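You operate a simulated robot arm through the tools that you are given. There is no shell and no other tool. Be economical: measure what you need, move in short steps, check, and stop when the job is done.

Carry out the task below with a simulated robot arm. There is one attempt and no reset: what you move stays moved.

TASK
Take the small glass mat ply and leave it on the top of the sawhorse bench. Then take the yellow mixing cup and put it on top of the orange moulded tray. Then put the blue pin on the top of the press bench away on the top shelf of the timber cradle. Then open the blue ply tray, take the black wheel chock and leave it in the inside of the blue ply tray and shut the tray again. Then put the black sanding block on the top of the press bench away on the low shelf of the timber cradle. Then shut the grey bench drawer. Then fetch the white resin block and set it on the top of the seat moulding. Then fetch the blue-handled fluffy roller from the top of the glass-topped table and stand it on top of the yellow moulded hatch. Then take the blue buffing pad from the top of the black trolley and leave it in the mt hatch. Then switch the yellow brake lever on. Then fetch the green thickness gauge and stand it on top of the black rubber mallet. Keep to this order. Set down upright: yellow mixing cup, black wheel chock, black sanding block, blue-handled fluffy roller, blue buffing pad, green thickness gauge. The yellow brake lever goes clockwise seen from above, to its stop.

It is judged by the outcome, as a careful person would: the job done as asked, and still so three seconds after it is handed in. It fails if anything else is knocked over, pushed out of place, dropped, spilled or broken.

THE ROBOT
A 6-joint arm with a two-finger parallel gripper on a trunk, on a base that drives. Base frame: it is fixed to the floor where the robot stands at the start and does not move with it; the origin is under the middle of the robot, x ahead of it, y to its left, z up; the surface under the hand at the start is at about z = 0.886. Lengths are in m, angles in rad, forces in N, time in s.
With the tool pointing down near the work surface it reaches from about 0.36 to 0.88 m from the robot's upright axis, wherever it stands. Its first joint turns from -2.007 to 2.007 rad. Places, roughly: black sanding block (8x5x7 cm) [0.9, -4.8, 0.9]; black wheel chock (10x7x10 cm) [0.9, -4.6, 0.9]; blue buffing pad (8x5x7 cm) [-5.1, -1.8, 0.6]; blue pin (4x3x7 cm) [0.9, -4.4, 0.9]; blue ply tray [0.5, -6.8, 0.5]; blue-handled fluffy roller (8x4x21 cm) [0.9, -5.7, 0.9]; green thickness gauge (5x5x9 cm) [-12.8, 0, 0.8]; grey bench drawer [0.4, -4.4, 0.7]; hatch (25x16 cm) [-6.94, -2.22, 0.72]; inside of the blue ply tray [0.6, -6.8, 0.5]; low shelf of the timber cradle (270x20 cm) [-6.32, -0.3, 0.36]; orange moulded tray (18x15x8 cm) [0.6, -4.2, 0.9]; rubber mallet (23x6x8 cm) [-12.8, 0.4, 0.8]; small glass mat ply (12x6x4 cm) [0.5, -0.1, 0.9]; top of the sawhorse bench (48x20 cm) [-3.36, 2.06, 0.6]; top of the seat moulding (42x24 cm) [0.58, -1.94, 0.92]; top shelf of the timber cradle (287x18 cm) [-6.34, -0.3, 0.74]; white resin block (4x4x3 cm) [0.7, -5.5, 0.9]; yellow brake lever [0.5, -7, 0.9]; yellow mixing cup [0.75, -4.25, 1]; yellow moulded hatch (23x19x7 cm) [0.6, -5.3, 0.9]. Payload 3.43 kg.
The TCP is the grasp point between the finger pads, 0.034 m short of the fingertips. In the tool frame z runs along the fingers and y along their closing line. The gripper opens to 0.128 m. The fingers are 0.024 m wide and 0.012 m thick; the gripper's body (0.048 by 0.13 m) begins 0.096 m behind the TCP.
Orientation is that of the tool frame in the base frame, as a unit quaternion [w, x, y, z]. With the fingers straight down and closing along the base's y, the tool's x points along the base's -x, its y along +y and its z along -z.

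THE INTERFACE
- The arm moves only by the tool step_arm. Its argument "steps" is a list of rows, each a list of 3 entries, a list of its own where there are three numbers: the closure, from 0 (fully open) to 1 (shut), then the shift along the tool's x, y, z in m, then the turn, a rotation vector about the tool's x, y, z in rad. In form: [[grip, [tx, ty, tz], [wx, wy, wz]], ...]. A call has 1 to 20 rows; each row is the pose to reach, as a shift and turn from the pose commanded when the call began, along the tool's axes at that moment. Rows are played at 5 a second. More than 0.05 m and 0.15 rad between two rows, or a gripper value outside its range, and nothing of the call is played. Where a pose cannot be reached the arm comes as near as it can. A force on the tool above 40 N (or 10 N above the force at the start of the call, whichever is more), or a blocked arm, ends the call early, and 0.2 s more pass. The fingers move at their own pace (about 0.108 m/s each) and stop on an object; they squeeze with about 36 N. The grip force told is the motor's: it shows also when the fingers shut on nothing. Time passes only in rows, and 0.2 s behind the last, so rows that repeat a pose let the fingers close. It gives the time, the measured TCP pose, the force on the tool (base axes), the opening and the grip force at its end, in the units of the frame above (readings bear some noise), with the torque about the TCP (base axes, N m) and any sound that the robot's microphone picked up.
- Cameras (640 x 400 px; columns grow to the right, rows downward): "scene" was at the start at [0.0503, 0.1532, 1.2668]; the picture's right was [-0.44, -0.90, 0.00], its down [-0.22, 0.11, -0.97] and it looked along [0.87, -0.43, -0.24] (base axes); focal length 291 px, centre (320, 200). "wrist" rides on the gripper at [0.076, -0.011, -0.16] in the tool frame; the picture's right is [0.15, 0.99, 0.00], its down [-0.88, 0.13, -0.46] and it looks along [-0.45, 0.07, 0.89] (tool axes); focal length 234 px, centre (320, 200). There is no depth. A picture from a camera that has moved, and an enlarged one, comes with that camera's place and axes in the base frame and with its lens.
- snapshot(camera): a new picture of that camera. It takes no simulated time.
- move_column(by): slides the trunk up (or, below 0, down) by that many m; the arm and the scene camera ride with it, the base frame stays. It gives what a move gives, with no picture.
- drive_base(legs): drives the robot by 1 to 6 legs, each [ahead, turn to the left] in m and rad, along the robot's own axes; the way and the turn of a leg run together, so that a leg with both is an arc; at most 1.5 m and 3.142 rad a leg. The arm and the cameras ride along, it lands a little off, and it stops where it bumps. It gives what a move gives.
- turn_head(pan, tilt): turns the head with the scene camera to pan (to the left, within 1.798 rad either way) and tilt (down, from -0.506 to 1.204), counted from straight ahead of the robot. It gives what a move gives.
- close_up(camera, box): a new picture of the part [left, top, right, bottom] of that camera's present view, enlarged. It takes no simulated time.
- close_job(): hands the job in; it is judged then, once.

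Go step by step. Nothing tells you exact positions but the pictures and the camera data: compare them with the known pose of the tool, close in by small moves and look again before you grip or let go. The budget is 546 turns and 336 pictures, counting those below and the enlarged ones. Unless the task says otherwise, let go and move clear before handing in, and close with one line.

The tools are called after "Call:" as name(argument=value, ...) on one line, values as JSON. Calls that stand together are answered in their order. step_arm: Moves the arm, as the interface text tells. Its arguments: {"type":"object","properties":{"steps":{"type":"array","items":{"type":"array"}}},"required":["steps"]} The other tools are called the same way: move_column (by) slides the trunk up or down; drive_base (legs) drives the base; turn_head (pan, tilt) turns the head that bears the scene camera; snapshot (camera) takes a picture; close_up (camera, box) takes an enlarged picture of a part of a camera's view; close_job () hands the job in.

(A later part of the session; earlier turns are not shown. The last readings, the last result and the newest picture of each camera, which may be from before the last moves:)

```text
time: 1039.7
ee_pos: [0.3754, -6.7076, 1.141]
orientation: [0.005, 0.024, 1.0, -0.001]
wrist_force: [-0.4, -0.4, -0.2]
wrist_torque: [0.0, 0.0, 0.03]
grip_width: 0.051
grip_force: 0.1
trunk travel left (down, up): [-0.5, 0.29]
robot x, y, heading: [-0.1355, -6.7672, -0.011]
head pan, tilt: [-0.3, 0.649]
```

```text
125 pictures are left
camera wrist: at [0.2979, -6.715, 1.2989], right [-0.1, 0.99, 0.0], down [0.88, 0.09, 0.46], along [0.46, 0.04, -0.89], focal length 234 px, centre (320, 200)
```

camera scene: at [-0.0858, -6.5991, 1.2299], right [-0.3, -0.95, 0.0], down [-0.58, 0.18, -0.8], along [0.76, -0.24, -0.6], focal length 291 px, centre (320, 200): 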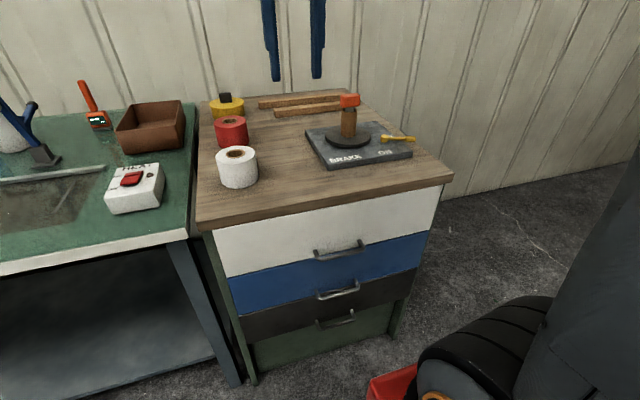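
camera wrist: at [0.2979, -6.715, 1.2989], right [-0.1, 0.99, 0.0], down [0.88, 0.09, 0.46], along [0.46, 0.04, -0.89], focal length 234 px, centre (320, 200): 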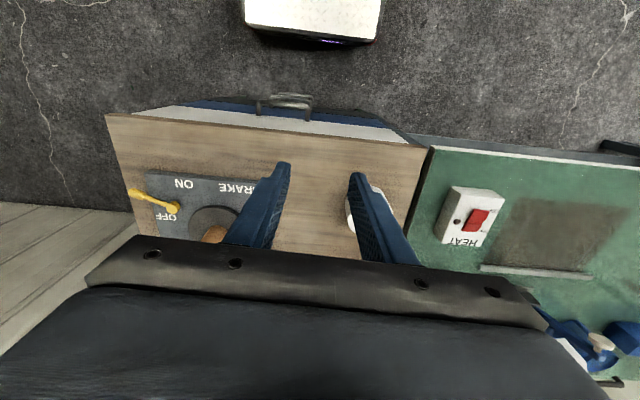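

Call:
close_up(camera="scene", box=[290, 80, 430, 180])

Call:
close_up(camera="wrist", box=[100, 140, 280, 250])

```text
4.00 times, centred on (360, 130) of scene
camera zoom: at [-0.0858, -6.5991, 1.2299], right [-0.3, -0.95, 0.0], down [-0.58, 0.18, -0.8], along [0.76, -0.24, -0.6], focal length 1163 px, centre (160, 480)
```

zoom: 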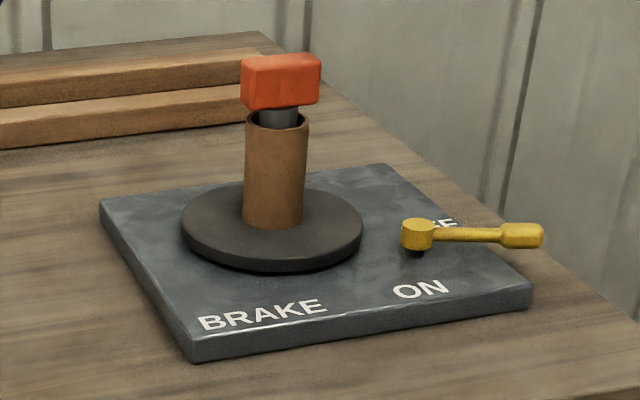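

```text
3.56 times, centred on (190, 195) of wrist
camera zoom: at [0.2979, -6.715, 1.2989], right [-0.1, 0.99, 0.0], down [0.88, 0.09, 0.46], along [0.46, 0.04, -0.89], focal length 833 px, centre (782, 218)
```

zoom: 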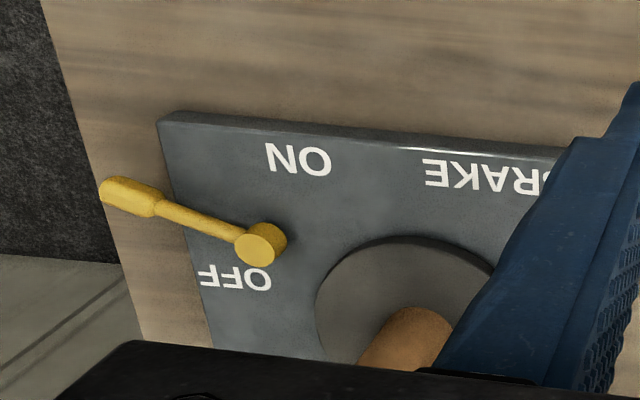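

The lever's pivot is at ≈[0.555, -6.984, 0.89]; its arm points to -y (OFF) and must swing clockwise toward the robot (ON). I close the fingers and move above a spot just behind the arm.

Call:
step_arm(steps=[[1, [-0.021, -0.034, 0], [0, 0, 0]], [1, [-0.043, -0.068, 0], [0, 0, 0]], [1, [-0.064, -0.102, 0], [0, 0, 0]], [1, [-0.085, -0.136, 0], [0, 0, 0]], [1, [-0.107, -0.17, 0], [0, 0, 0]], [1, [-0.128, -0.205, 0], [0, 0, 0]], [1, [-0.149, -0.239, 0], [0, 0, 0]], [1, [-0.17, -0.273, 0], [0, 0, 0]], [1, [-0.192, -0.307, 0], [0, 0, 0]], [1, [-0.213, -0.341, 0], [0, 0, 0]], [1, [-0.213, -0.341, 0.045], [0, 0, 0]], [1, [-0.213, -0.341, 0.09], [0, 0, 0]], [1, [-0.213, -0.341, 0.14], [0, 0, 0]], [1, [-0.213, -0.341, 0.14], [0, 0, 0]]])

Call:
snapshot(camera="wrist")

Call:
close_up(camera="scene", box=[290, 60, 450, 180])

```text
time: 1042.7
ee_pos: [0.5725, -7.0585, 1.0019]
orientation: [0.006, 0.024, 1.0, 0.0]
wrist_force: [0.5, 0.2, 0.2]
wrist_torque: [-0.01, -0.03, -0.02]
grip_width: 0.0
grip_force: 33.0
trunk travel left (down, up): [-0.5, 0.29]
robot x, y, heading: [-0.1396, -6.7664, -0.01]
head pan, tilt: [-0.3, 0.649]
```

```text
122 pictures are left
camera wrist: at [0.4962, -7.0663, 1.1608], right [-0.1, 0.99, 0.0], down [0.88, 0.09, 0.46], along [0.46, 0.04, -0.89], focal length 234 px, centre (320, 200)
```

wrist: 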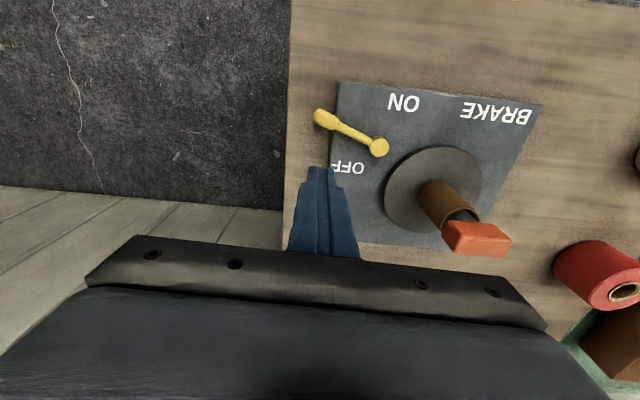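

```text
3.33 times, centred on (370, 120) of scene
camera zoom: at [-0.0859, -6.5992, 1.2299], right [-0.31, -0.95, 0.0], down [-0.58, 0.18, -0.8], along [0.76, -0.24, -0.6], focal length 969 px, centre (153, 467)
```

zoom: 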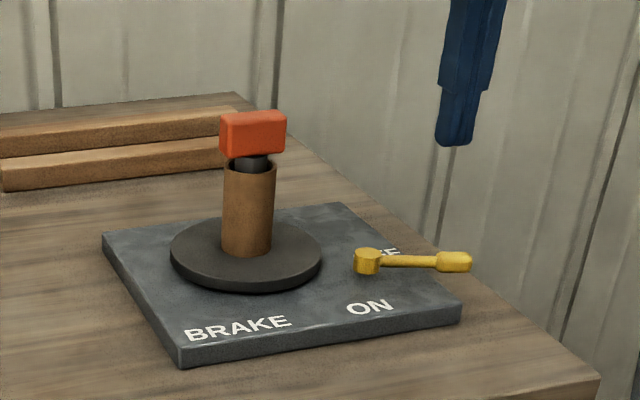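

The finger is behind the arm (far side). I lower it to lever height and sweep along the arc toward ON.

Call:
step_arm(steps=[[1, [0, 0, 0.04], [0, 0, 0]], [1, [0, 0, 0.075], [0, 0, 0]], [1, [0, 0, 0.085], [0, 0, 0]], [1, [0, 0, 0.085], [0, 0, 0]]])

Call:
close_up(camera="scene", box=[290, 60, 450, 180])

Call:
snapshot(camera="wrist")

```text
time: 1043.7
ee_pos: [0.5744, -7.0587, 0.9173]
orientation: [0.006, 0.023, 1.0, -0.001]
wrist_force: [0.2, 0.1, 0.3]
wrist_torque: [0.01, -0.01, -0.04]
grip_width: 0.0
grip_force: 33.2
trunk travel left (down, up): [-0.5, 0.29]
robot x, y, heading: [-0.1392, -6.7679, -0.011]
head pan, tilt: [-0.3, 0.649]
```

```text
3.33 times, centred on (370, 120) of scene
camera zoom: at [-0.0859, -6.5992, 1.2299], right [-0.31, -0.95, 0.0], down [-0.58, 0.18, -0.8], along [0.76, -0.24, -0.6], focal length 969 px, centre (153, 467)
```

zoom: 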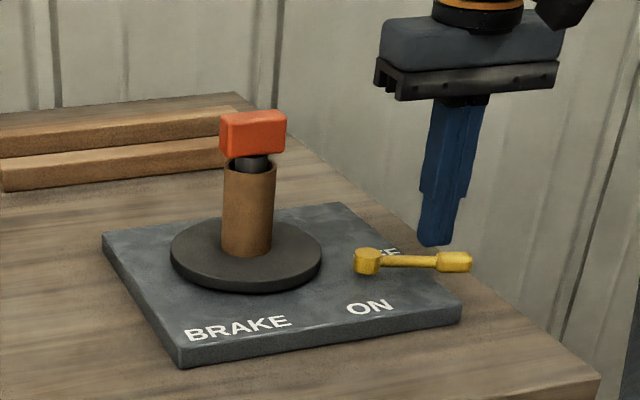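

```text
119 pictures are left
camera wrist: at [0.4967, -7.0663, 1.076], right [-0.1, 0.99, 0.0], down [0.88, 0.09, 0.46], along [0.46, 0.04, -0.89], focal length 234 px, centre (320, 200)
```

wrist: 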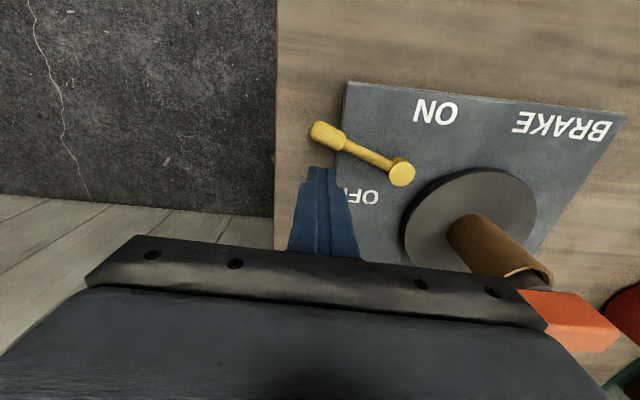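

Call:
step_arm(steps=[[1, [0.0163, 0.0027, 0], [0, 0, 0]], [1, [0.0286, 0.0037, 0], [0, 0, 0]], [1, [0.0412, 0.0071, 0], [0, 0, 0]], [1, [0.0528, 0.0131, 0], [0, 0, 0]], [1, [0.063, 0.0211, 0], [0, 0, 0]]])

Call:
close_up(camera="scene", box=[290, 60, 450, 180])

Call:
snapshot(camera="wrist")

```text
time: 1044.9
ee_pos: [0.512, -7.0354, 0.9175]
orientation: [0.005, 0.024, 1.0, -0.001]
wrist_force: [-0.1, -0.6, 1.2]
wrist_torque: [-0.01, 0.0, 0.02]
grip_width: 0.0002
grip_force: 33.3
trunk travel left (down, up): [-0.5, 0.29]
robot x, y, heading: [-0.14, -6.7655, -0.01]
head pan, tilt: [-0.3, 0.649]
```

```text
3.33 times, centred on (370, 120) of scene
camera zoom: at [-0.0857, -6.5993, 1.2298], right [-0.31, -0.95, 0.0], down [-0.58, 0.18, -0.8], along [0.76, -0.24, -0.6], focal length 969 px, centre (153, 467)
```

zoom: 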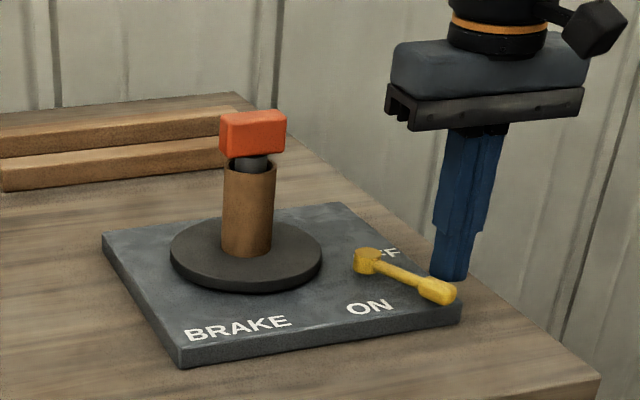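

```text
117 pictures are left
camera wrist: at [0.435, -7.0419, 1.0755], right [-0.1, 0.99, 0.0], down [0.88, 0.09, 0.46], along [0.46, 0.04, -0.89], focal length 234 px, centre (320, 200)
```

wrist: 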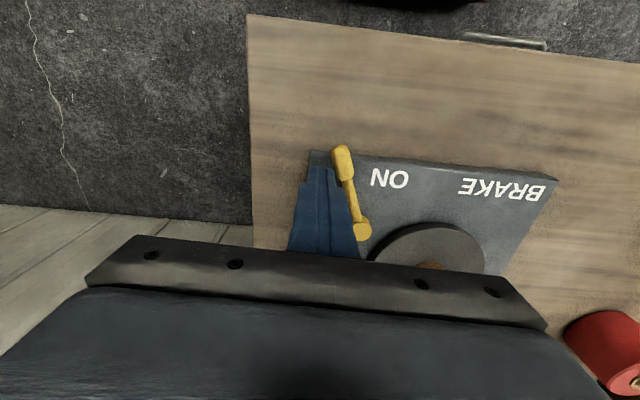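

The lever turns. I continue along the arc until it stops.

Call:
step_arm(steps=[[1, [0.0084, 0.01, 0], [0, 0, 0]], [1, [0.0146, 0.0213, 0], [0, 0, 0]], [1, [0.0185, 0.0339, 0], [0, 0, 0]], [1, [0.0198, 0.0468, 0], [0, 0, 0]], [1, [0.0186, 0.0597, 0], [0, 0, 0]]])

Call:
close_up(camera="scene", box=[290, 60, 450, 180])

Call:
snapshot(camera="wrist")

```text
time: 1045.8
ee_pos: [0.4974, -7.0081, 0.9182]
orientation: [0.009, 0.027, 1.0, -0.006]
wrist_force: [5.7, -16.8, -8.9]
wrist_torque: [-0.52, -0.29, 0.13]
grip_width: 0.0001
grip_force: 33.1
trunk travel left (down, up): [-0.5, 0.29]
robot x, y, heading: [-0.1374, -6.7661, -0.014]
head pan, tilt: [-0.3, 0.649]
stopped in row 4: the force on the tool passed its limit at 53 N (the readings are from after the stop); the commanded pose is now the measured one
```

```text
3.33 times, centred on (370, 120) of scene
camera zoom: at [-0.0841, -6.6004, 1.2299], right [-0.31, -0.95, 0.0], down [-0.57, 0.19, -0.8], along [0.76, -0.25, -0.61], focal length 969 px, centre (153, 467)
```

zoom: 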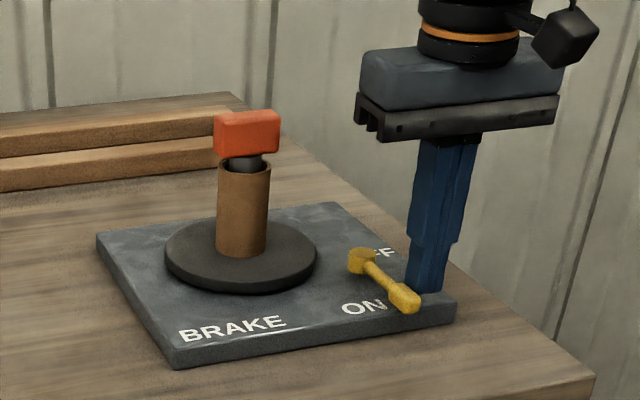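

```text
115 pictures are left
camera wrist: at [0.4184, -7.0131, 1.076], right [-0.09, 1.0, -0.02], down [0.88, 0.09, 0.47], along [0.47, 0.03, -0.88], focal length 234 px, centre (320, 200)
```

wrist: 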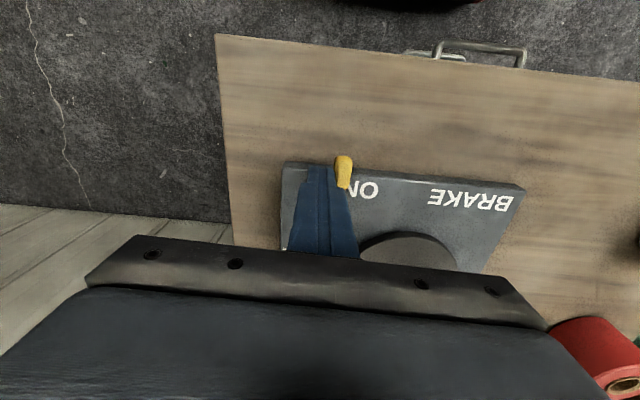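

It met resistance with the arm pointing straight at ON. One more gentle push confirms whether this is the stop.

Call:
step_arm(steps=[[1, [0, 0.003, 0], [0, 0, 0]], [1, [0, 0.006, 0], [0, 0, 0]], [1, [0, 0.01, 0], [0, 0, 0]]])

Call:
step_arm(steps=[[1, [0, -0.01, 0], [0, 0, 0]], [1, [0, -0.03, 0], [0, 0, 0]], [1, [0, -0.03, -0.04], [0, 0, 0]], [1, [0, -0.03, -0.08], [0, 0, 0]], [1, [0, -0.03, -0.12], [0, 0, 0]], [1, [0, -0.03, -0.16], [0, 0, 0]]])

Call:
close_up(camera="scene", box=[290, 60, 450, 180])

Call:
snapshot(camera="wrist")

```text
time: 1046.3
ee_pos: [0.497, -7.0072, 0.9195]
orientation: [0.011, 0.027, 1.0, -0.009]
wrist_force: [4.1, -15.5, -8.0]
wrist_torque: [-0.48, -0.17, 0.08]
grip_width: 0.0
grip_force: 32.8
trunk travel left (down, up): [-0.5, 0.29]
robot x, y, heading: [-0.1389, -6.7665, -0.02]
head pan, tilt: [-0.3, 0.649]
stopped in row 2: the force on the tool passed its limit at 44 N (the readings are from after the stop); the commanded pose is now the measured one
```

```text
time: 1047.7
ee_pos: [0.4922, -7.0321, 1.0787]
orientation: [0.01, 0.027, 1.0, -0.007]
wrist_force: [0.2, 0.0, -0.8]
wrist_torque: [0.02, 0.01, 0.01]
grip_width: 0.0
grip_force: 32.6
trunk travel left (down, up): [-0.5, 0.29]
robot x, y, heading: [-0.1372, -6.768, -0.018]
head pan, tilt: [-0.3, 0.649]
```

```text
3.33 times, centred on (370, 120) of scene
camera zoom: at [-0.0842, -6.5998, 1.2298], right [-0.31, -0.95, 0.0], down [-0.57, 0.19, -0.8], along [0.76, -0.25, -0.6], focal length 969 px, centre (153, 467)
```

zoom: 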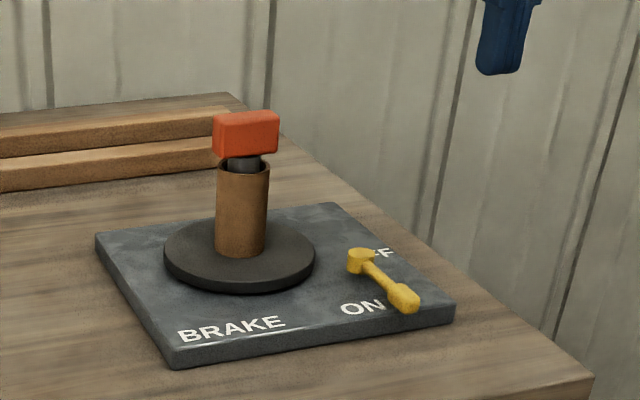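

```text
113 pictures are left
camera wrist: at [0.4134, -7.0365, 1.2378], right [-0.09, 1.0, -0.02], down [0.88, 0.09, 0.47], along [0.47, 0.03, -0.88], focal length 234 px, centre (320, 200)
```

wrist: 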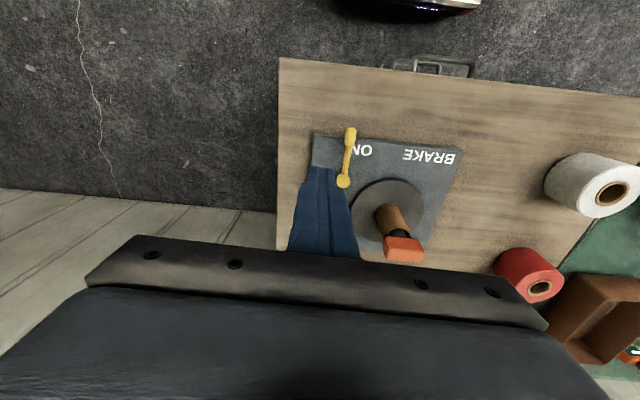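

The lever is at its stop on ON. Last: the green thickness gauge near [-12.8, 0]. I retract and set off on the long drive.

Call:
step_arm(steps=[[1, [0.03, 0.03, -0.02], [0, 0, 0]], [1, [0.06, 0.06, -0.04], [0, 0, 0]], [1, [0.08, 0.1, -0.05], [0, 0, 0]], [1, [0.08, 0.14, -0.05], [0, 0, 0]], [1, [0.08, 0.18, -0.05], [0, 0, 0]], [0.5, [0.08, 0.22, -0.05], [0, 0, 0]], [0, [0.08, 0.26, -0.05], [0, 0, 0]]])

Call:
drive_base(legs=[[-0.6, 0], [0, 2.045], [1.0, 0], [0.957, 0], [0, 0.896]])

Call:
drive_base(legs=[[1.5, 0], [1.5, 0], [0.69, 0]])

```text
time: 1049.3
ee_pos: [0.4245, -6.7685, 1.1247]
orientation: [0.01, 0.027, 1.0, -0.008]
wrist_force: [-0.8, -0.3, 0.3]
wrist_torque: [0.04, 0.01, 0.02]
grip_width: 0.1207
grip_force: 0.1
trunk travel left (down, up): [-0.5, 0.29]
robot x, y, heading: [-0.1358, -6.7699, -0.014]
head pan, tilt: [-0.3, 0.649]
```

```text
time: 1069.2
ee_pos: [-2.1318, -4.8606, 1.1233]
orientation: [-0.009, 0.99, -0.139, -0.009]
wrist_force: [-0.1, -0.5, -0.5]
wrist_torque: [-0.01, 0.02, -0.03]
grip_width: 0.1279
grip_force: 0.1
trunk travel left (down, up): [-0.5, 0.29]
robot x, y, heading: [-1.5887, -4.9886, 2.9]
head pan, tilt: [-0.3, 0.649]
```

```text
time: 1087.0
ee_pos: [-5.7168, -3.9727, 1.1227]
orientation: [-0.009, 0.991, -0.136, -0.009]
wrist_force: [-0.1, -0.1, 0.0]
wrist_torque: [0.01, 0.02, 0.0]
grip_width: 0.128
grip_force: 0.0
trunk travel left (down, up): [-0.5, 0.29]
robot x, y, heading: [-5.1715, -4.0955, 2.904]
head pan, tilt: [-0.3, 0.649]
```

Call:
drive_base(legs=[[0, 0.194], [1.1, 0], [1.08, 0], [0, -1.44]])

Call:
turn_head(pan=0.9, tilt=0.25)

Call:
snapshot(camera="scene")

```text
time: 1102.1
ee_pos: [-7.4007, -3.4629, 1.1251]
orientation: [-0.013, 0.728, -0.686, -0.003]
wrist_force: [0.4, -0.2, 0.1]
wrist_torque: [-0.01, -0.01, 0.0]
grip_width: 0.1282
grip_force: 0.0
trunk travel left (down, up): [-0.5, 0.29]
robot x, y, heading: [-7.3376, -4.0188, 1.669]
head pan, tilt: [-0.3, 0.649]
```

```text
time: 1103.5
ee_pos: [-7.4009, -3.463, 1.124]
orientation: [-0.013, 0.727, -0.686, -0.003]
wrist_force: [-0.5, 0.6, -0.3]
wrist_torque: [-0.01, -0.02, 0.01]
grip_width: 0.1279
grip_force: 0.1
trunk travel left (down, up): [-0.5, 0.29]
robot x, y, heading: [-7.3355, -4.0273, 1.665]
head pan, tilt: [0.901, 0.25]
```

```text
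112 pictures are left
camera scene: at [-7.6078, -4.0223, 1.2663], right [0.54, 0.84, 0.0], down [0.21, -0.13, -0.97], along [-0.81, 0.53, -0.25], focal length 291 px, centre (320, 200)
```

scene: 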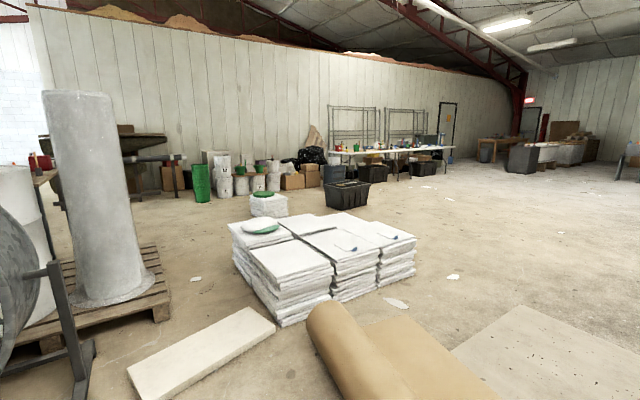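

The white folding table at ≈[-12, 0.3] must hold the gauge and mallet. I drive past the cart and then west along clear floor.

Call:
drive_base(legs=[[0, -0.013], [1.2, 0], [1.2, 0], [0.84, 0], [0, 1.312]])

Call:
turn_head(pan=0.0, tilt=0.3)

Call:
snapshot(camera="scene")

```text
time: 1122.8
ee_pos: [-8.187, -0.7056, 1.1244]
orientation: [-0.008, 0.994, -0.106, -0.01]
wrist_force: [0.4, 0.7, -0.4]
wrist_torque: [-0.03, -0.01, -0.01]
grip_width: 0.1281
grip_force: 0.1
trunk travel left (down, up): [-0.5, 0.29]
robot x, y, heading: [-7.6295, -0.7929, 2.964]
head pan, tilt: [0.901, 0.25]
```

```text
time: 1124.0
ee_pos: [-8.1859, -0.7047, 1.1233]
orientation: [-0.009, 0.994, -0.106, -0.009]
wrist_force: [0.6, 0.4, 0.2]
wrist_torque: [0.01, 0.0, 0.02]
grip_width: 0.1282
grip_force: 0.1
trunk travel left (down, up): [-0.5, 0.29]
robot x, y, heading: [-7.6323, -0.795, 2.968]
head pan, tilt: [0.0, 0.3]
```

```text
111 pictures are left
camera scene: at [-7.7268, -0.9765, 1.2616], right [0.17, 0.98, 0.0], down [0.29, -0.05, -0.96], along [-0.94, 0.17, -0.3], focal length 291 px, centre (320, 200)
```

scene: 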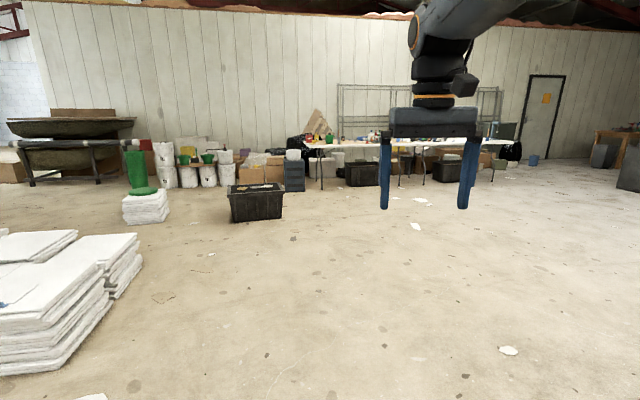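

Call:
drive_base(legs=[[1.5, 0], [1.5, 0]])

Call:
turn_head(pan=0.0, tilt=0.35)

Call:
snapshot(camera="scene")

```text
time: 1138.4
ee_pos: [-11.1275, -0.2106, 1.1236]
orientation: [-0.009, 0.995, -0.101, -0.009]
wrist_force: [0.5, 0.6, -0.6]
wrist_torque: [0.06, 0.04, -0.02]
grip_width: 0.128
grip_force: 0.0
trunk travel left (down, up): [-0.5, 0.29]
robot x, y, heading: [-10.5735, -0.2948, 2.975]
head pan, tilt: [0.0, 0.3]
```

```text
time: 1139.0
ee_pos: [-11.1278, -0.2107, 1.1246]
orientation: [-0.008, 0.995, -0.101, -0.01]
wrist_force: [0.2, 0.6, 0.4]
wrist_torque: [0.03, -0.02, -0.03]
grip_width: 0.1279
grip_force: 0.1
trunk travel left (down, up): [-0.5, 0.29]
robot x, y, heading: [-10.5689, -0.2952, 2.977]
head pan, tilt: [0.0, 0.351]
```

```text
110 pictures are left
camera scene: at [-10.6641, -0.4774, 1.2569], right [0.16, 0.99, 0.0], down [0.34, -0.06, -0.94], along [-0.93, 0.15, -0.34], focal length 291 px, centre (320, 200)
```

scene: 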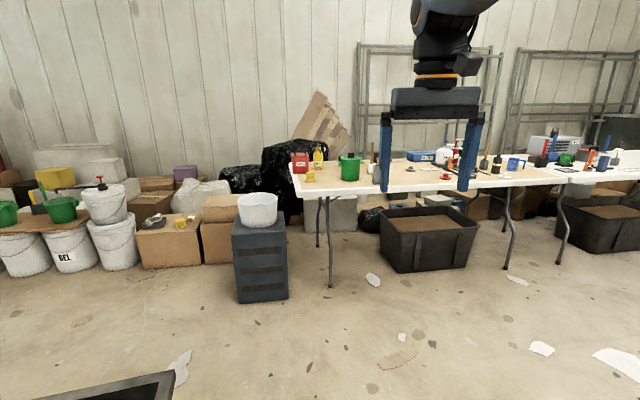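

Call:
close_up(camera="scene", box=[280, 130, 440, 230])

Call:
close_up(camera="scene", box=[400, 120, 560, 220])

```text
4.00 times, centred on (360, 180) of scene
camera zoom: at [-10.6641, -0.4774, 1.2569], right [0.16, 0.99, 0.0], down [0.34, -0.06, -0.94], along [-0.93, 0.15, -0.34], focal length 1163 px, centre (160, 280)
```

zoom: 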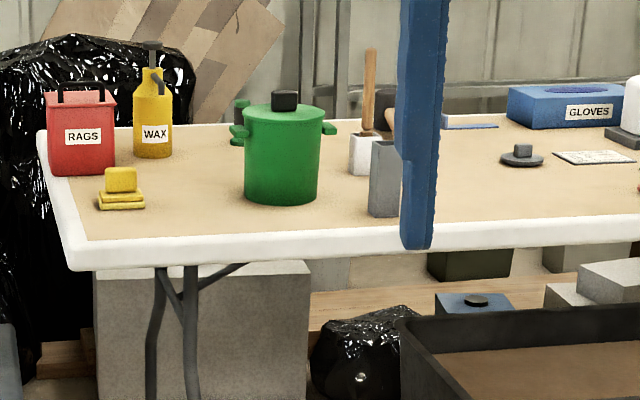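

```text
4.00 times, centred on (480, 170) of scene
camera zoom: at [-10.6641, -0.4774, 1.2569], right [0.16, 0.99, 0.0], down [0.34, -0.06, -0.94], along [-0.93, 0.15, -0.34], focal length 1163 px, centre (-320, 320)
```

zoom: 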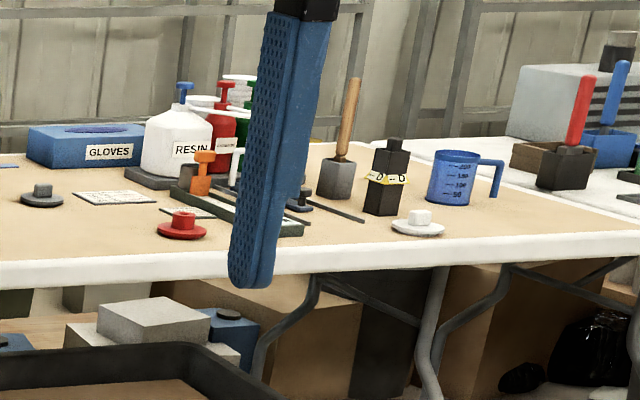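

The gauge must be the small green item behind the big green pot, at the far side of the table; the mallet is further right. I look closer at the floor scraps and the items before choosing where to stand.

Call:
close_up(camera="scene", box=[320, 250, 480, 400])

Call:
close_up(camera="scene", box=[325, 140, 405, 190])

```text
2.67 times, centred on (400, 325) of scene
camera zoom: at [-10.6641, -0.4774, 1.2569], right [0.16, 0.99, 0.0], down [0.34, -0.06, -0.94], along [-0.93, 0.15, -0.34], focal length 775 px, centre (107, -133)
```

zoom: 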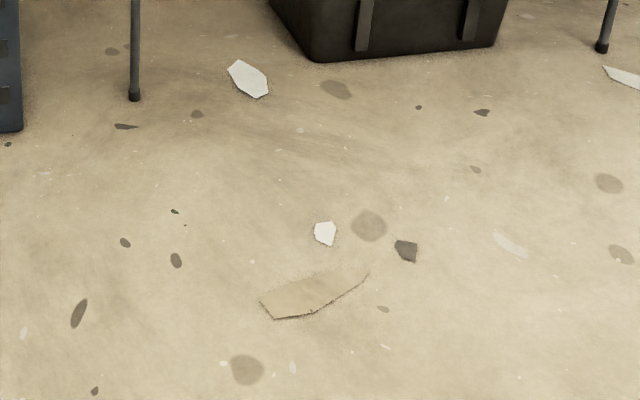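

```text
8.00 times, centred on (365, 165) of scene
camera zoom: at [-10.6641, -0.4774, 1.2569], right [0.16, 0.99, 0.0], down [0.34, -0.06, -0.94], along [-0.93, 0.15, -0.34], focal length 2325 px, centre (-40, 480)
```

zoom: 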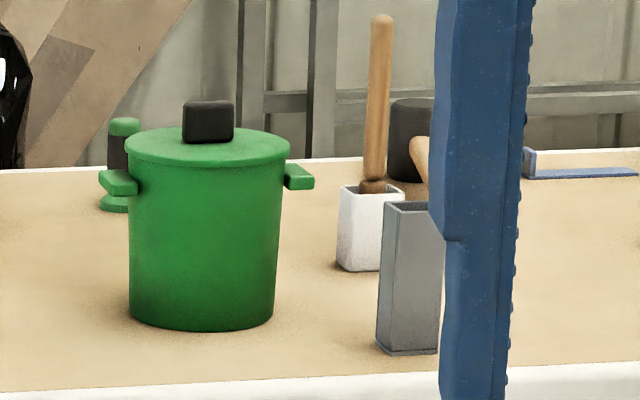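

The scraps are flat floor litter/stains. The gauge (green-black-green) is behind the pot; the mallet's black head stands upright with its handle lying forward. I move closer.

Call:
drive_base(legs=[[0, -0.33], [0.98, 0], [0, 0.5]])

Call:
turn_head(pan=0.0, tilt=0.45)

Call:
snapshot(camera="scene")

```text
time: 1146.6
ee_pos: [-11.9949, 0.156, 1.124]
orientation: [-0.008, 1.0, -0.015, -0.011]
wrist_force: [0.7, 0.1, 0.3]
wrist_torque: [0.01, -0.01, 0.01]
grip_width: 0.1279
grip_force: 0.1
trunk travel left (down, up): [-0.5, 0.29]
robot x, y, heading: [-11.4362, 0.1701, -3.131]
head pan, tilt: [0.0, 0.351]
```

```text
time: 1147.3
ee_pos: [-11.9945, 0.1571, 1.1244]
orientation: [-0.008, 1.0, -0.015, -0.01]
wrist_force: [-0.2, 0.6, 0.3]
wrist_torque: [-0.01, -0.01, 0.01]
grip_width: 0.1279
grip_force: 0.1
trunk travel left (down, up): [-0.5, 0.29]
robot x, y, heading: [-11.433, 0.1651, -3.137]
head pan, tilt: [0.0, 0.45]
```

```text
105 pictures are left
camera scene: at [-11.492, -0.0272, 1.2477], right [-0.01, 1.0, 0.0], down [0.43, 0.0, -0.9], along [-0.9, -0.01, -0.43], focal length 291 px, centre (320, 200)
```

scene: 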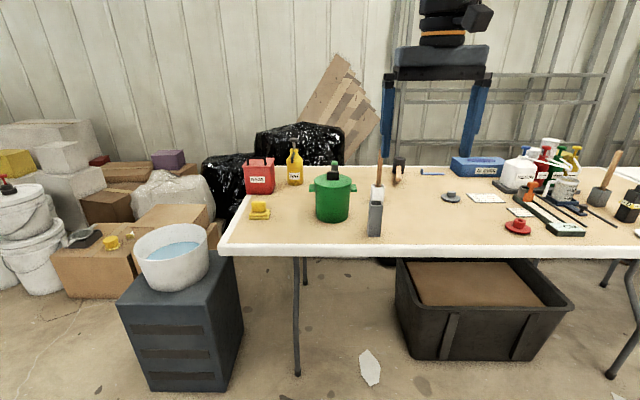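

Call:
close_up(camera="scene", box=[290, 130, 450, 250])

```text
3.33 times, centred on (370, 190) of scene
camera zoom: at [-11.492, -0.0272, 1.2477], right [-0.01, 1.0, 0.0], down [0.43, 0.0, -0.9], along [-0.9, -0.01, -0.43], focal length 969 px, centre (153, 233)
```

zoom: 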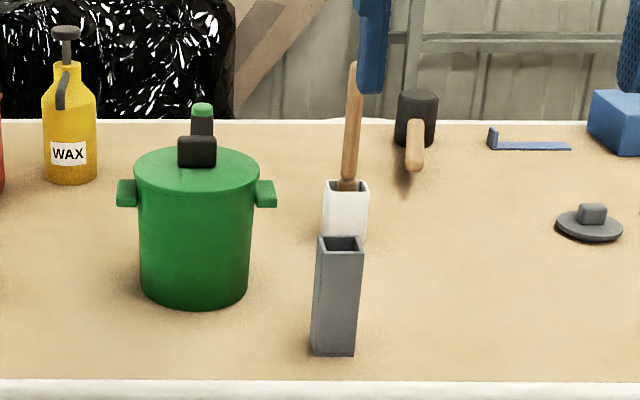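

Gauge ≈ [-12.70, 0.02], mallet head ≈ [-12.79, 0.335] (top ≈0.845), pot in front. I drive 0.5 m closer (deck just under the table edge) and view from above.

Call:
drive_base(legs=[[0.3, 0], [0.19, 0]])

Call:
snapshot(camera="wrist")

Call:
turn_head(pan=0.0, tilt=0.6)

Call:
snapshot(camera="scene")

```text
time: 1150.5
ee_pos: [-12.4835, 0.1528, 1.1235]
orientation: [-0.007, 1.0, -0.015, -0.01]
wrist_force: [0.6, -0.3, -0.7]
wrist_torque: [-0.01, -0.01, -0.04]
grip_width: 0.1278
grip_force: 0.0
trunk travel left (down, up): [-0.5, 0.29]
robot x, y, heading: [-11.9242, 0.1669, -3.132]
head pan, tilt: [0.0, 0.45]
```

```text
103 pictures are left
camera wrist: at [-12.404, 0.1594, 1.2816], right [0.12, -0.99, -0.02], down [-0.87, -0.11, 0.47], along [-0.47, -0.04, -0.88], focal length 234 px, centre (320, 200)
```

wrist: 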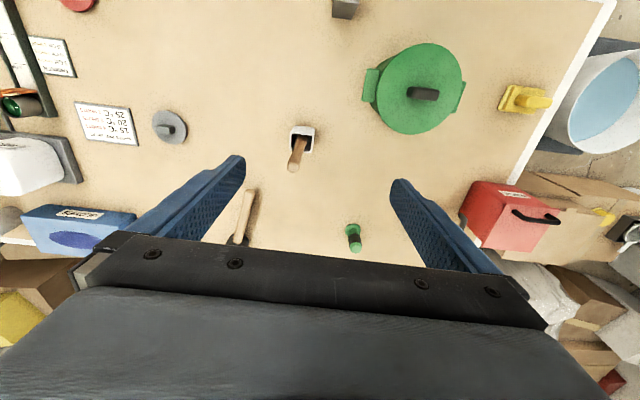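

```text
time: 1151.2
ee_pos: [-12.4844, 0.1542, 1.1235]
orientation: [-0.008, 1.0, -0.014, -0.01]
wrist_force: [-0.8, -0.2, 0.5]
wrist_torque: [0.0, 0.01, -0.01]
grip_width: 0.1278
grip_force: 0.1
trunk travel left (down, up): [-0.5, 0.29]
robot x, y, heading: [-11.9269, 0.1649, -3.137]
head pan, tilt: [0.0, 0.6]
```

```text
102 pictures are left
camera scene: at [-11.9772, -0.0302, 1.2342], right [-0.01, 1.0, 0.0], down [0.56, 0.0, -0.83], along [-0.83, -0.01, -0.56], focal length 291 px, centre (320, 200)
```

scene: 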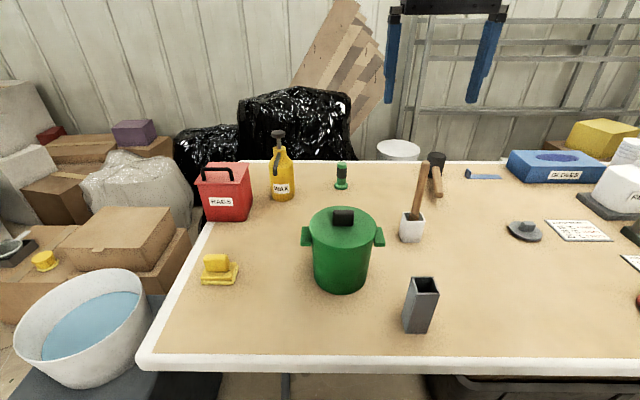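

Gauge at ≈[-12.74, 0.035], mallet head at ≈[-12.785, 0.317]. I edge 3 cm forward and bring the hand above the gauge.

Call:
drive_base(legs=[[0.03, 0]])

Call:
step_arm(steps=[[0, [-0.032, 0.018, 0.0], [-0.004, 0.005, -0.01]], [0, [-0.064, 0.036, 0.01], [-0.008, 0.01, -0.02]], [0, [-0.096, 0.054, 0.03], [-0.012, 0.015, -0.03]], [0, [-0.128, 0.072, 0.05], [-0.016, 0.02, -0.03]], [0, [-0.16, 0.09, 0.07], [-0.016, 0.02, -0.03]], [0, [-0.192, 0.108, 0.09], [-0.016, 0.02, -0.03]], [0, [-0.222, 0.126, 0.12], [-0.016, 0.02, -0.03]], [0, [-0.222, 0.126, 0.12], [-0.016, 0.02, -0.03]]])

Call:
snapshot(camera="wrist")

Call:
close_up(camera="scene", box=[280, 110, 440, 210])

```text
time: 1152.0
ee_pos: [-12.5148, 0.153, 1.1236]
orientation: [-0.008, 1.0, -0.016, -0.01]
wrist_force: [0.9, -0.2, 0.7]
wrist_torque: [0.0, -0.01, 0.0]
grip_width: 0.1279
grip_force: 0.0
trunk travel left (down, up): [-0.5, 0.29]
robot x, y, heading: [-11.9491, 0.1668, -3.132]
head pan, tilt: [0.0, 0.6]
```

```text
time: 1153.8
ee_pos: [-12.7416, 0.0349, 1.0067]
orientation: [0.0, 1.0, 0.0, -0.001]
wrist_force: [-1.2, 0.1, -0.1]
wrist_torque: [0.0, 0.0, -0.02]
grip_width: 0.128
grip_force: 0.0
trunk travel left (down, up): [-0.5, 0.29]
robot x, y, heading: [-11.9499, 0.1662, -3.134]
head pan, tilt: [0.0, 0.6]
```

```text
101 pictures are left
camera wrist: at [-12.6652, 0.0457, 1.1658], right [0.15, -0.99, 0.0], down [-0.88, -0.13, 0.46], along [-0.45, -0.07, -0.89], focal length 234 px, centre (320, 200)
```

wrist: 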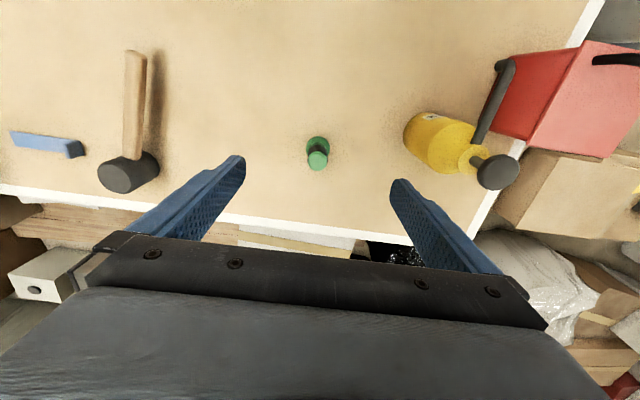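

```text
4.00 times, centred on (360, 160) of scene
camera zoom: at [-12.0075, -0.0305, 1.2341], right [-0.01, 1.0, 0.0], down [0.56, 0.0, -0.83], along [-0.83, -0.01, -0.56], focal length 1163 px, centre (160, 360)
```

zoom: 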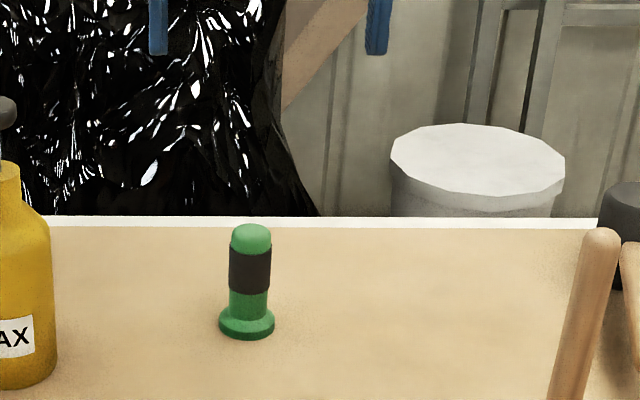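

Gauge centre ≈ [-12.757, 0.031]. I descend, gripping the black band above its flange.

Call:
step_arm(steps=[[0.35, [-0.0154, 0.004, 0.04], [0, 0, 0]], [0.35, [-0.0154, 0.004, 0.08], [0, 0, 0]], [0.35, [-0.0154, 0.004, 0.12], [0, 0, 0]], [0.35, [-0.0154, 0.004, 0.12], [0, 0, 0]]])

Call:
snapshot(camera="wrist")

Call:
close_up(camera="scene", box=[280, 110, 440, 210])

```text
time: 1154.8
ee_pos: [-12.7581, 0.0326, 0.886]
orientation: [0.001, 1.0, 0.001, -0.001]
wrist_force: [0.5, 0.4, -0.1]
wrist_torque: [-0.04, 0.0, -0.01]
grip_width: 0.0831
grip_force: 0.0
trunk travel left (down, up): [-0.5, 0.29]
robot x, y, heading: [-11.9557, 0.1658, -3.136]
head pan, tilt: [0.0, 0.6]
```

```text
99 pictures are left
camera wrist: at [-12.6816, 0.0437, 1.0455], right [0.15, -0.99, 0.0], down [-0.88, -0.13, 0.46], along [-0.45, -0.07, -0.89], focal length 234 px, centre (320, 200)
```

wrist: 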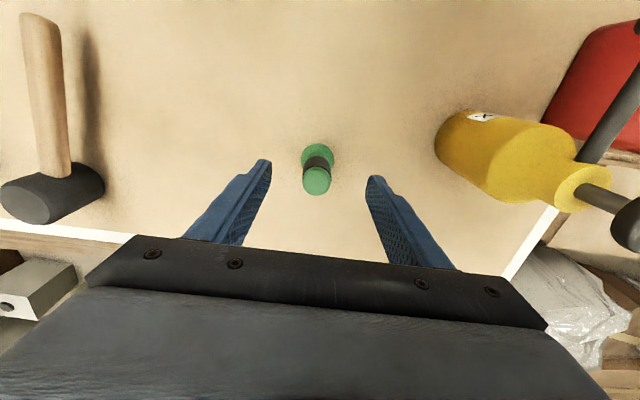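

```text
4.00 times, centred on (360, 160) of scene
camera zoom: at [-12.0075, -0.0305, 1.2341], right [-0.01, 1.0, 0.0], down [0.56, 0.0, -0.83], along [-0.83, -0.01, -0.56], focal length 1163 px, centre (160, 360)
```

zoom: 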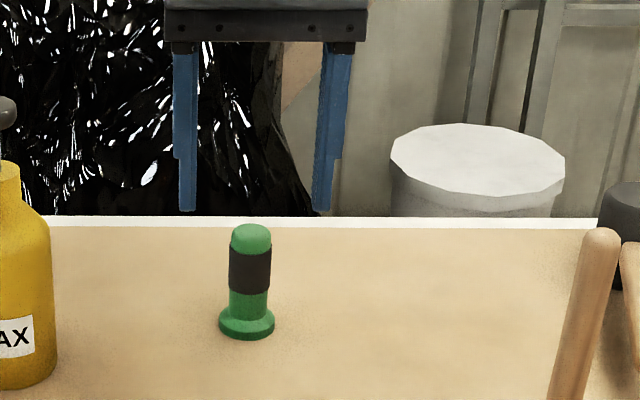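

Call:
step_arm(steps=[[0.35, [-0.005, -0.001, 0.03], [0, 0, 0]], [0.35, [-0.005, -0.001, 0.062], [0, 0, 0]], [0.35, [-0.005, -0.001, 0.062], [0, 0, 0]], [0.7, [-0.005, -0.001, 0.062], [0, 0, 0]], [1, [-0.005, -0.001, 0.062], [0, 0, 0]], [1, [-0.005, -0.001, 0.062], [0, 0, 0]]])

Call:
close_up(camera="scene", box=[280, 110, 440, 210])

```text
time: 1156.2
ee_pos: [-12.7624, 0.0326, 0.8258]
orientation: [0.001, 1.0, 0.0, -0.001]
wrist_force: [0.1, -0.6, -0.2]
wrist_torque: [0.05, -0.01, 0.02]
grip_width: 0.0275
grip_force: 35.8
trunk travel left (down, up): [-0.5, 0.29]
robot x, y, heading: [-11.955, 0.1634, -3.134]
head pan, tilt: [0.0, 0.6]
```

```text
4.00 times, centred on (360, 160) of scene
camera zoom: at [-12.0076, -0.0305, 1.2341], right [-0.01, 1.0, 0.0], down [0.56, 0.0, -0.83], along [-0.82, -0.01, -0.57], focal length 1163 px, centre (160, 360)
```

zoom: 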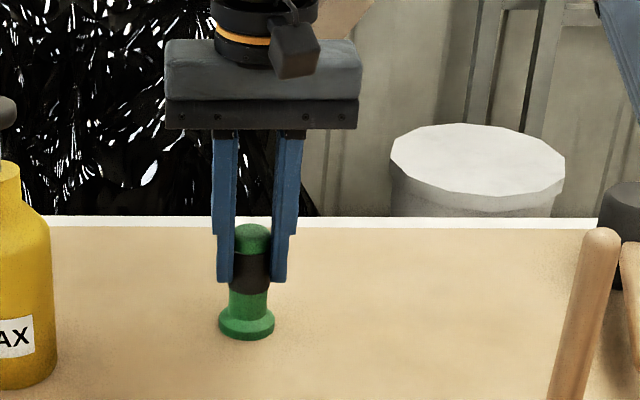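

Gripped. I lift and take a careful look at the mallet head.

Call:
step_arm(steps=[[1, [0, 0, -0.03], [0, 0, 0]], [1, [0, 0, -0.07], [0, 0, 0]], [1, [0, 0, -0.11], [0, 0, 0]], [1, [0, 0, -0.15], [0, 0, 0]], [1, [0, 0, -0.18], [0, 0, 0]], [1, [0, 0, -0.18], [0, 0, 0]]])

Call:
close_up(camera="scene", box=[380, 120, 500, 210])

Call:
snapshot(camera="wrist")

```text
time: 1157.6
ee_pos: [-12.764, 0.0325, 1.0044]
orientation: [0.0, 1.0, 0.002, -0.001]
wrist_force: [-0.4, -0.1, -0.9]
wrist_torque: [-0.03, -0.03, 0.01]
grip_width: 0.0277
grip_force: 36.5
trunk travel left (down, up): [-0.5, 0.29]
robot x, y, heading: [-11.9558, 0.1642, -3.13]
head pan, tilt: [0.0, 0.6]
```

```text
4.44 times, centred on (440, 165) of scene
camera zoom: at [-12.0077, -0.0305, 1.2341], right [-0.01, 1.0, 0.0], down [0.57, 0.0, -0.82], along [-0.82, -0.01, -0.57], focal length 1292 px, centre (-213, 356)
```

zoom: 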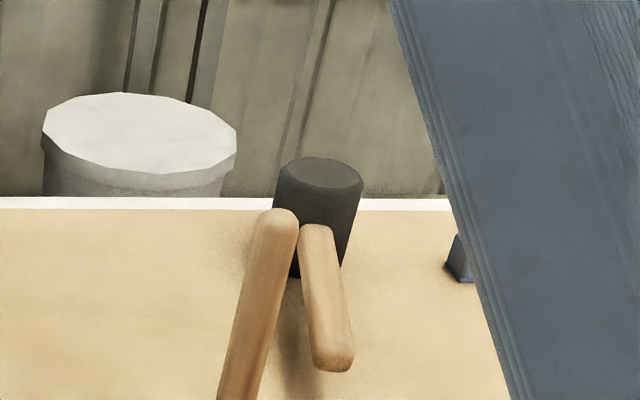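

```text
95 pictures are left
camera wrist: at [-12.6872, 0.0441, 1.1637], right [0.15, -0.99, 0.0], down [-0.88, -0.13, 0.46], along [-0.45, -0.07, -0.89], focal length 234 px, centre (320, 200)
```

wrist: 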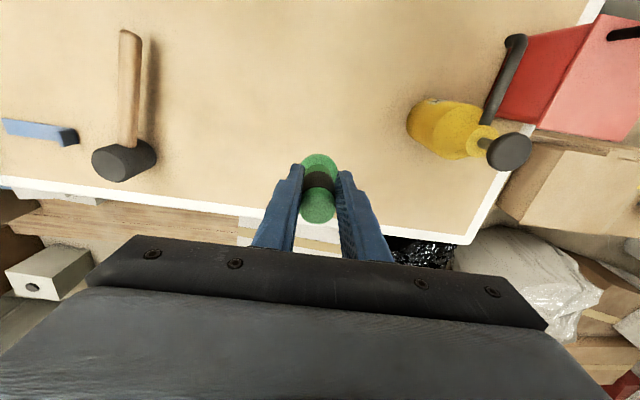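

Call:
close_up(camera="wrist", box=[60, 20, 220, 200])

```text
2.22 times, centred on (140, 110) of wrist
camera zoom: at [-12.6872, 0.0441, 1.1637], right [0.15, -0.99, 0.0], down [-0.88, -0.13, 0.46], along [-0.45, -0.07, -0.89], focal length 520 px, centre (720, 400)
```

zoom: 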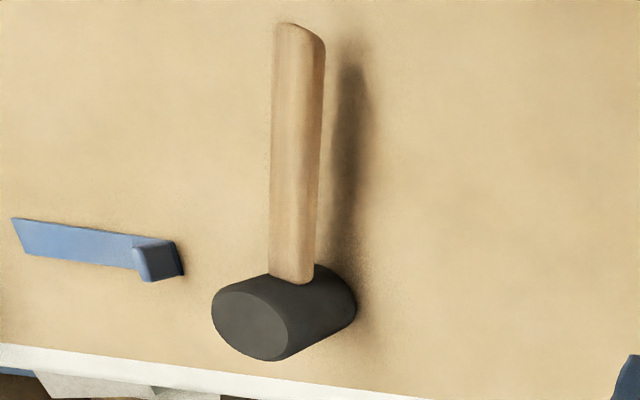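

Combining both views, the mallet head's axis is ≈[-12.845, 0.342], top ≈0.82 — about 2–3 cm beyond comfortable reach. I look down at the clearance between carriage and table edge before edging closer.

Call:
turn_head(pan=0.5, tilt=1.15)

Call:
snapshot(camera="scene")

Call:
turn_head(pan=-0.5, tilt=1.15)

Call:
snapshot(camera="scene")

```text
time: 1158.6
ee_pos: [-12.7632, 0.033, 1.005]
orientation: [-0.001, 1.0, 0.0, -0.002]
wrist_force: [-0.5, 0.0, -1.8]
wrist_torque: [-0.01, -0.02, 0.01]
grip_width: 0.0276
grip_force: 36.1
trunk travel left (down, up): [-0.5, 0.29]
robot x, y, heading: [-11.9538, 0.1686, -3.137]
head pan, tilt: [0.499, 1.15]
```

```text
93 pictures are left
camera scene: at [-11.9714, -0.0587, 1.1924], right [-0.48, 0.88, 0.0], down [0.8, 0.44, -0.41], along [-0.36, -0.2, -0.91], focal length 291 px, centre (320, 200)
```

scene: 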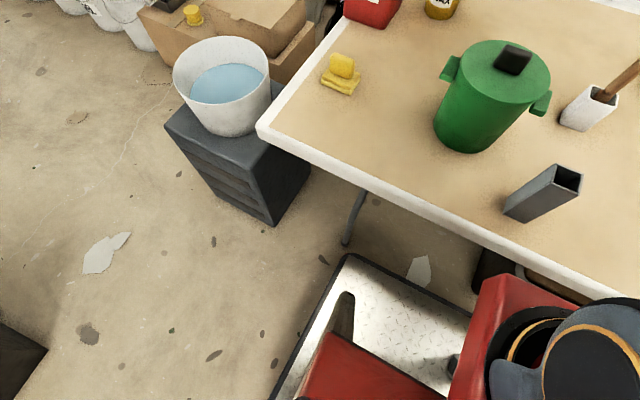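

```text
time: 1159.8
ee_pos: [-12.7645, 0.0315, 1.0045]
orientation: [0.0, 1.0, 0.001, -0.001]
wrist_force: [0.6, 0.1, -0.8]
wrist_torque: [0.0, -0.02, -0.01]
grip_width: 0.0276
grip_force: 36.0
trunk travel left (down, up): [-0.5, 0.29]
robot x, y, heading: [-11.9508, 0.1635, -3.138]
head pan, tilt: [-0.499, 1.15]
```

```text
92 pictures are left
camera scene: at [-11.9718, -0.0018, 1.1924], right [0.47, 0.88, 0.0], down [0.8, -0.43, -0.41], along [-0.36, 0.19, -0.91], focal length 291 px, centre (320, 200)
```

scene: 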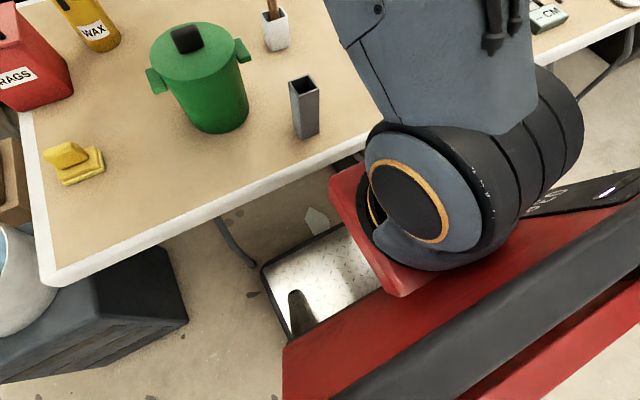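

The carriage is a thin red slab at about table-top height, 5 cm from the edge. I raise the trunk 15 cm so it clears the table, then creep forward 9 cm.

Call:
move_column(by=0.15)

Call:
drive_base(legs=[[0.09, 0]])

Call:
snapshot(camera="scene")

```text
time: 1161.6
ee_pos: [-12.7627, 0.0325, 1.1547]
orientation: [0.0, 1.0, 0.0, 0.0]
wrist_force: [0.2, 0.5, -0.9]
wrist_torque: [0.0, -0.02, -0.01]
grip_width: 0.0274
grip_force: 36.0
trunk travel left (down, up): [-0.65, 0.14]
robot x, y, heading: [-11.9539, 0.1632, -3.136]
head pan, tilt: [-0.499, 1.15]
```

```text
time: 1162.8
ee_pos: [-12.8437, 0.0391, 1.1553]
orientation: [-0.001, 1.0, -0.006, -0.001]
wrist_force: [-0.3, -0.5, -1.3]
wrist_torque: [0.01, 0.0, -0.01]
grip_width: 0.0276
grip_force: 36.4
trunk travel left (down, up): [-0.65, 0.14]
robot x, y, heading: [-12.0318, 0.1603, 3.133]
head pan, tilt: [-0.499, 1.15]
stopped in leg 1: the robot was blocked; the commanded pose is now the measured one
```

```text
91 pictures are left
camera scene: at [-12.0124, -0.005, 1.3424], right [0.49, 0.87, 0.0], down [0.8, -0.44, -0.41], along [-0.36, 0.2, -0.91], focal length 291 px, centre (320, 200)
```

scene: 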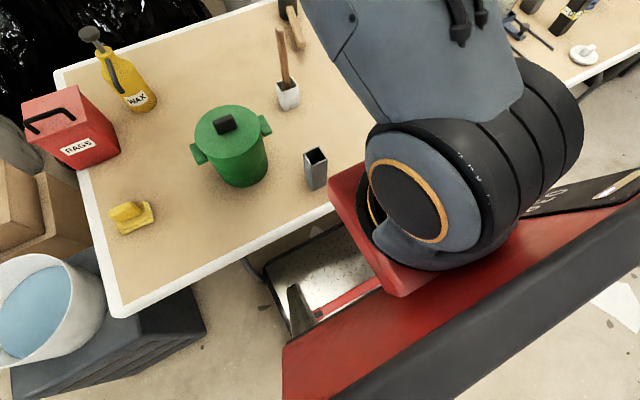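

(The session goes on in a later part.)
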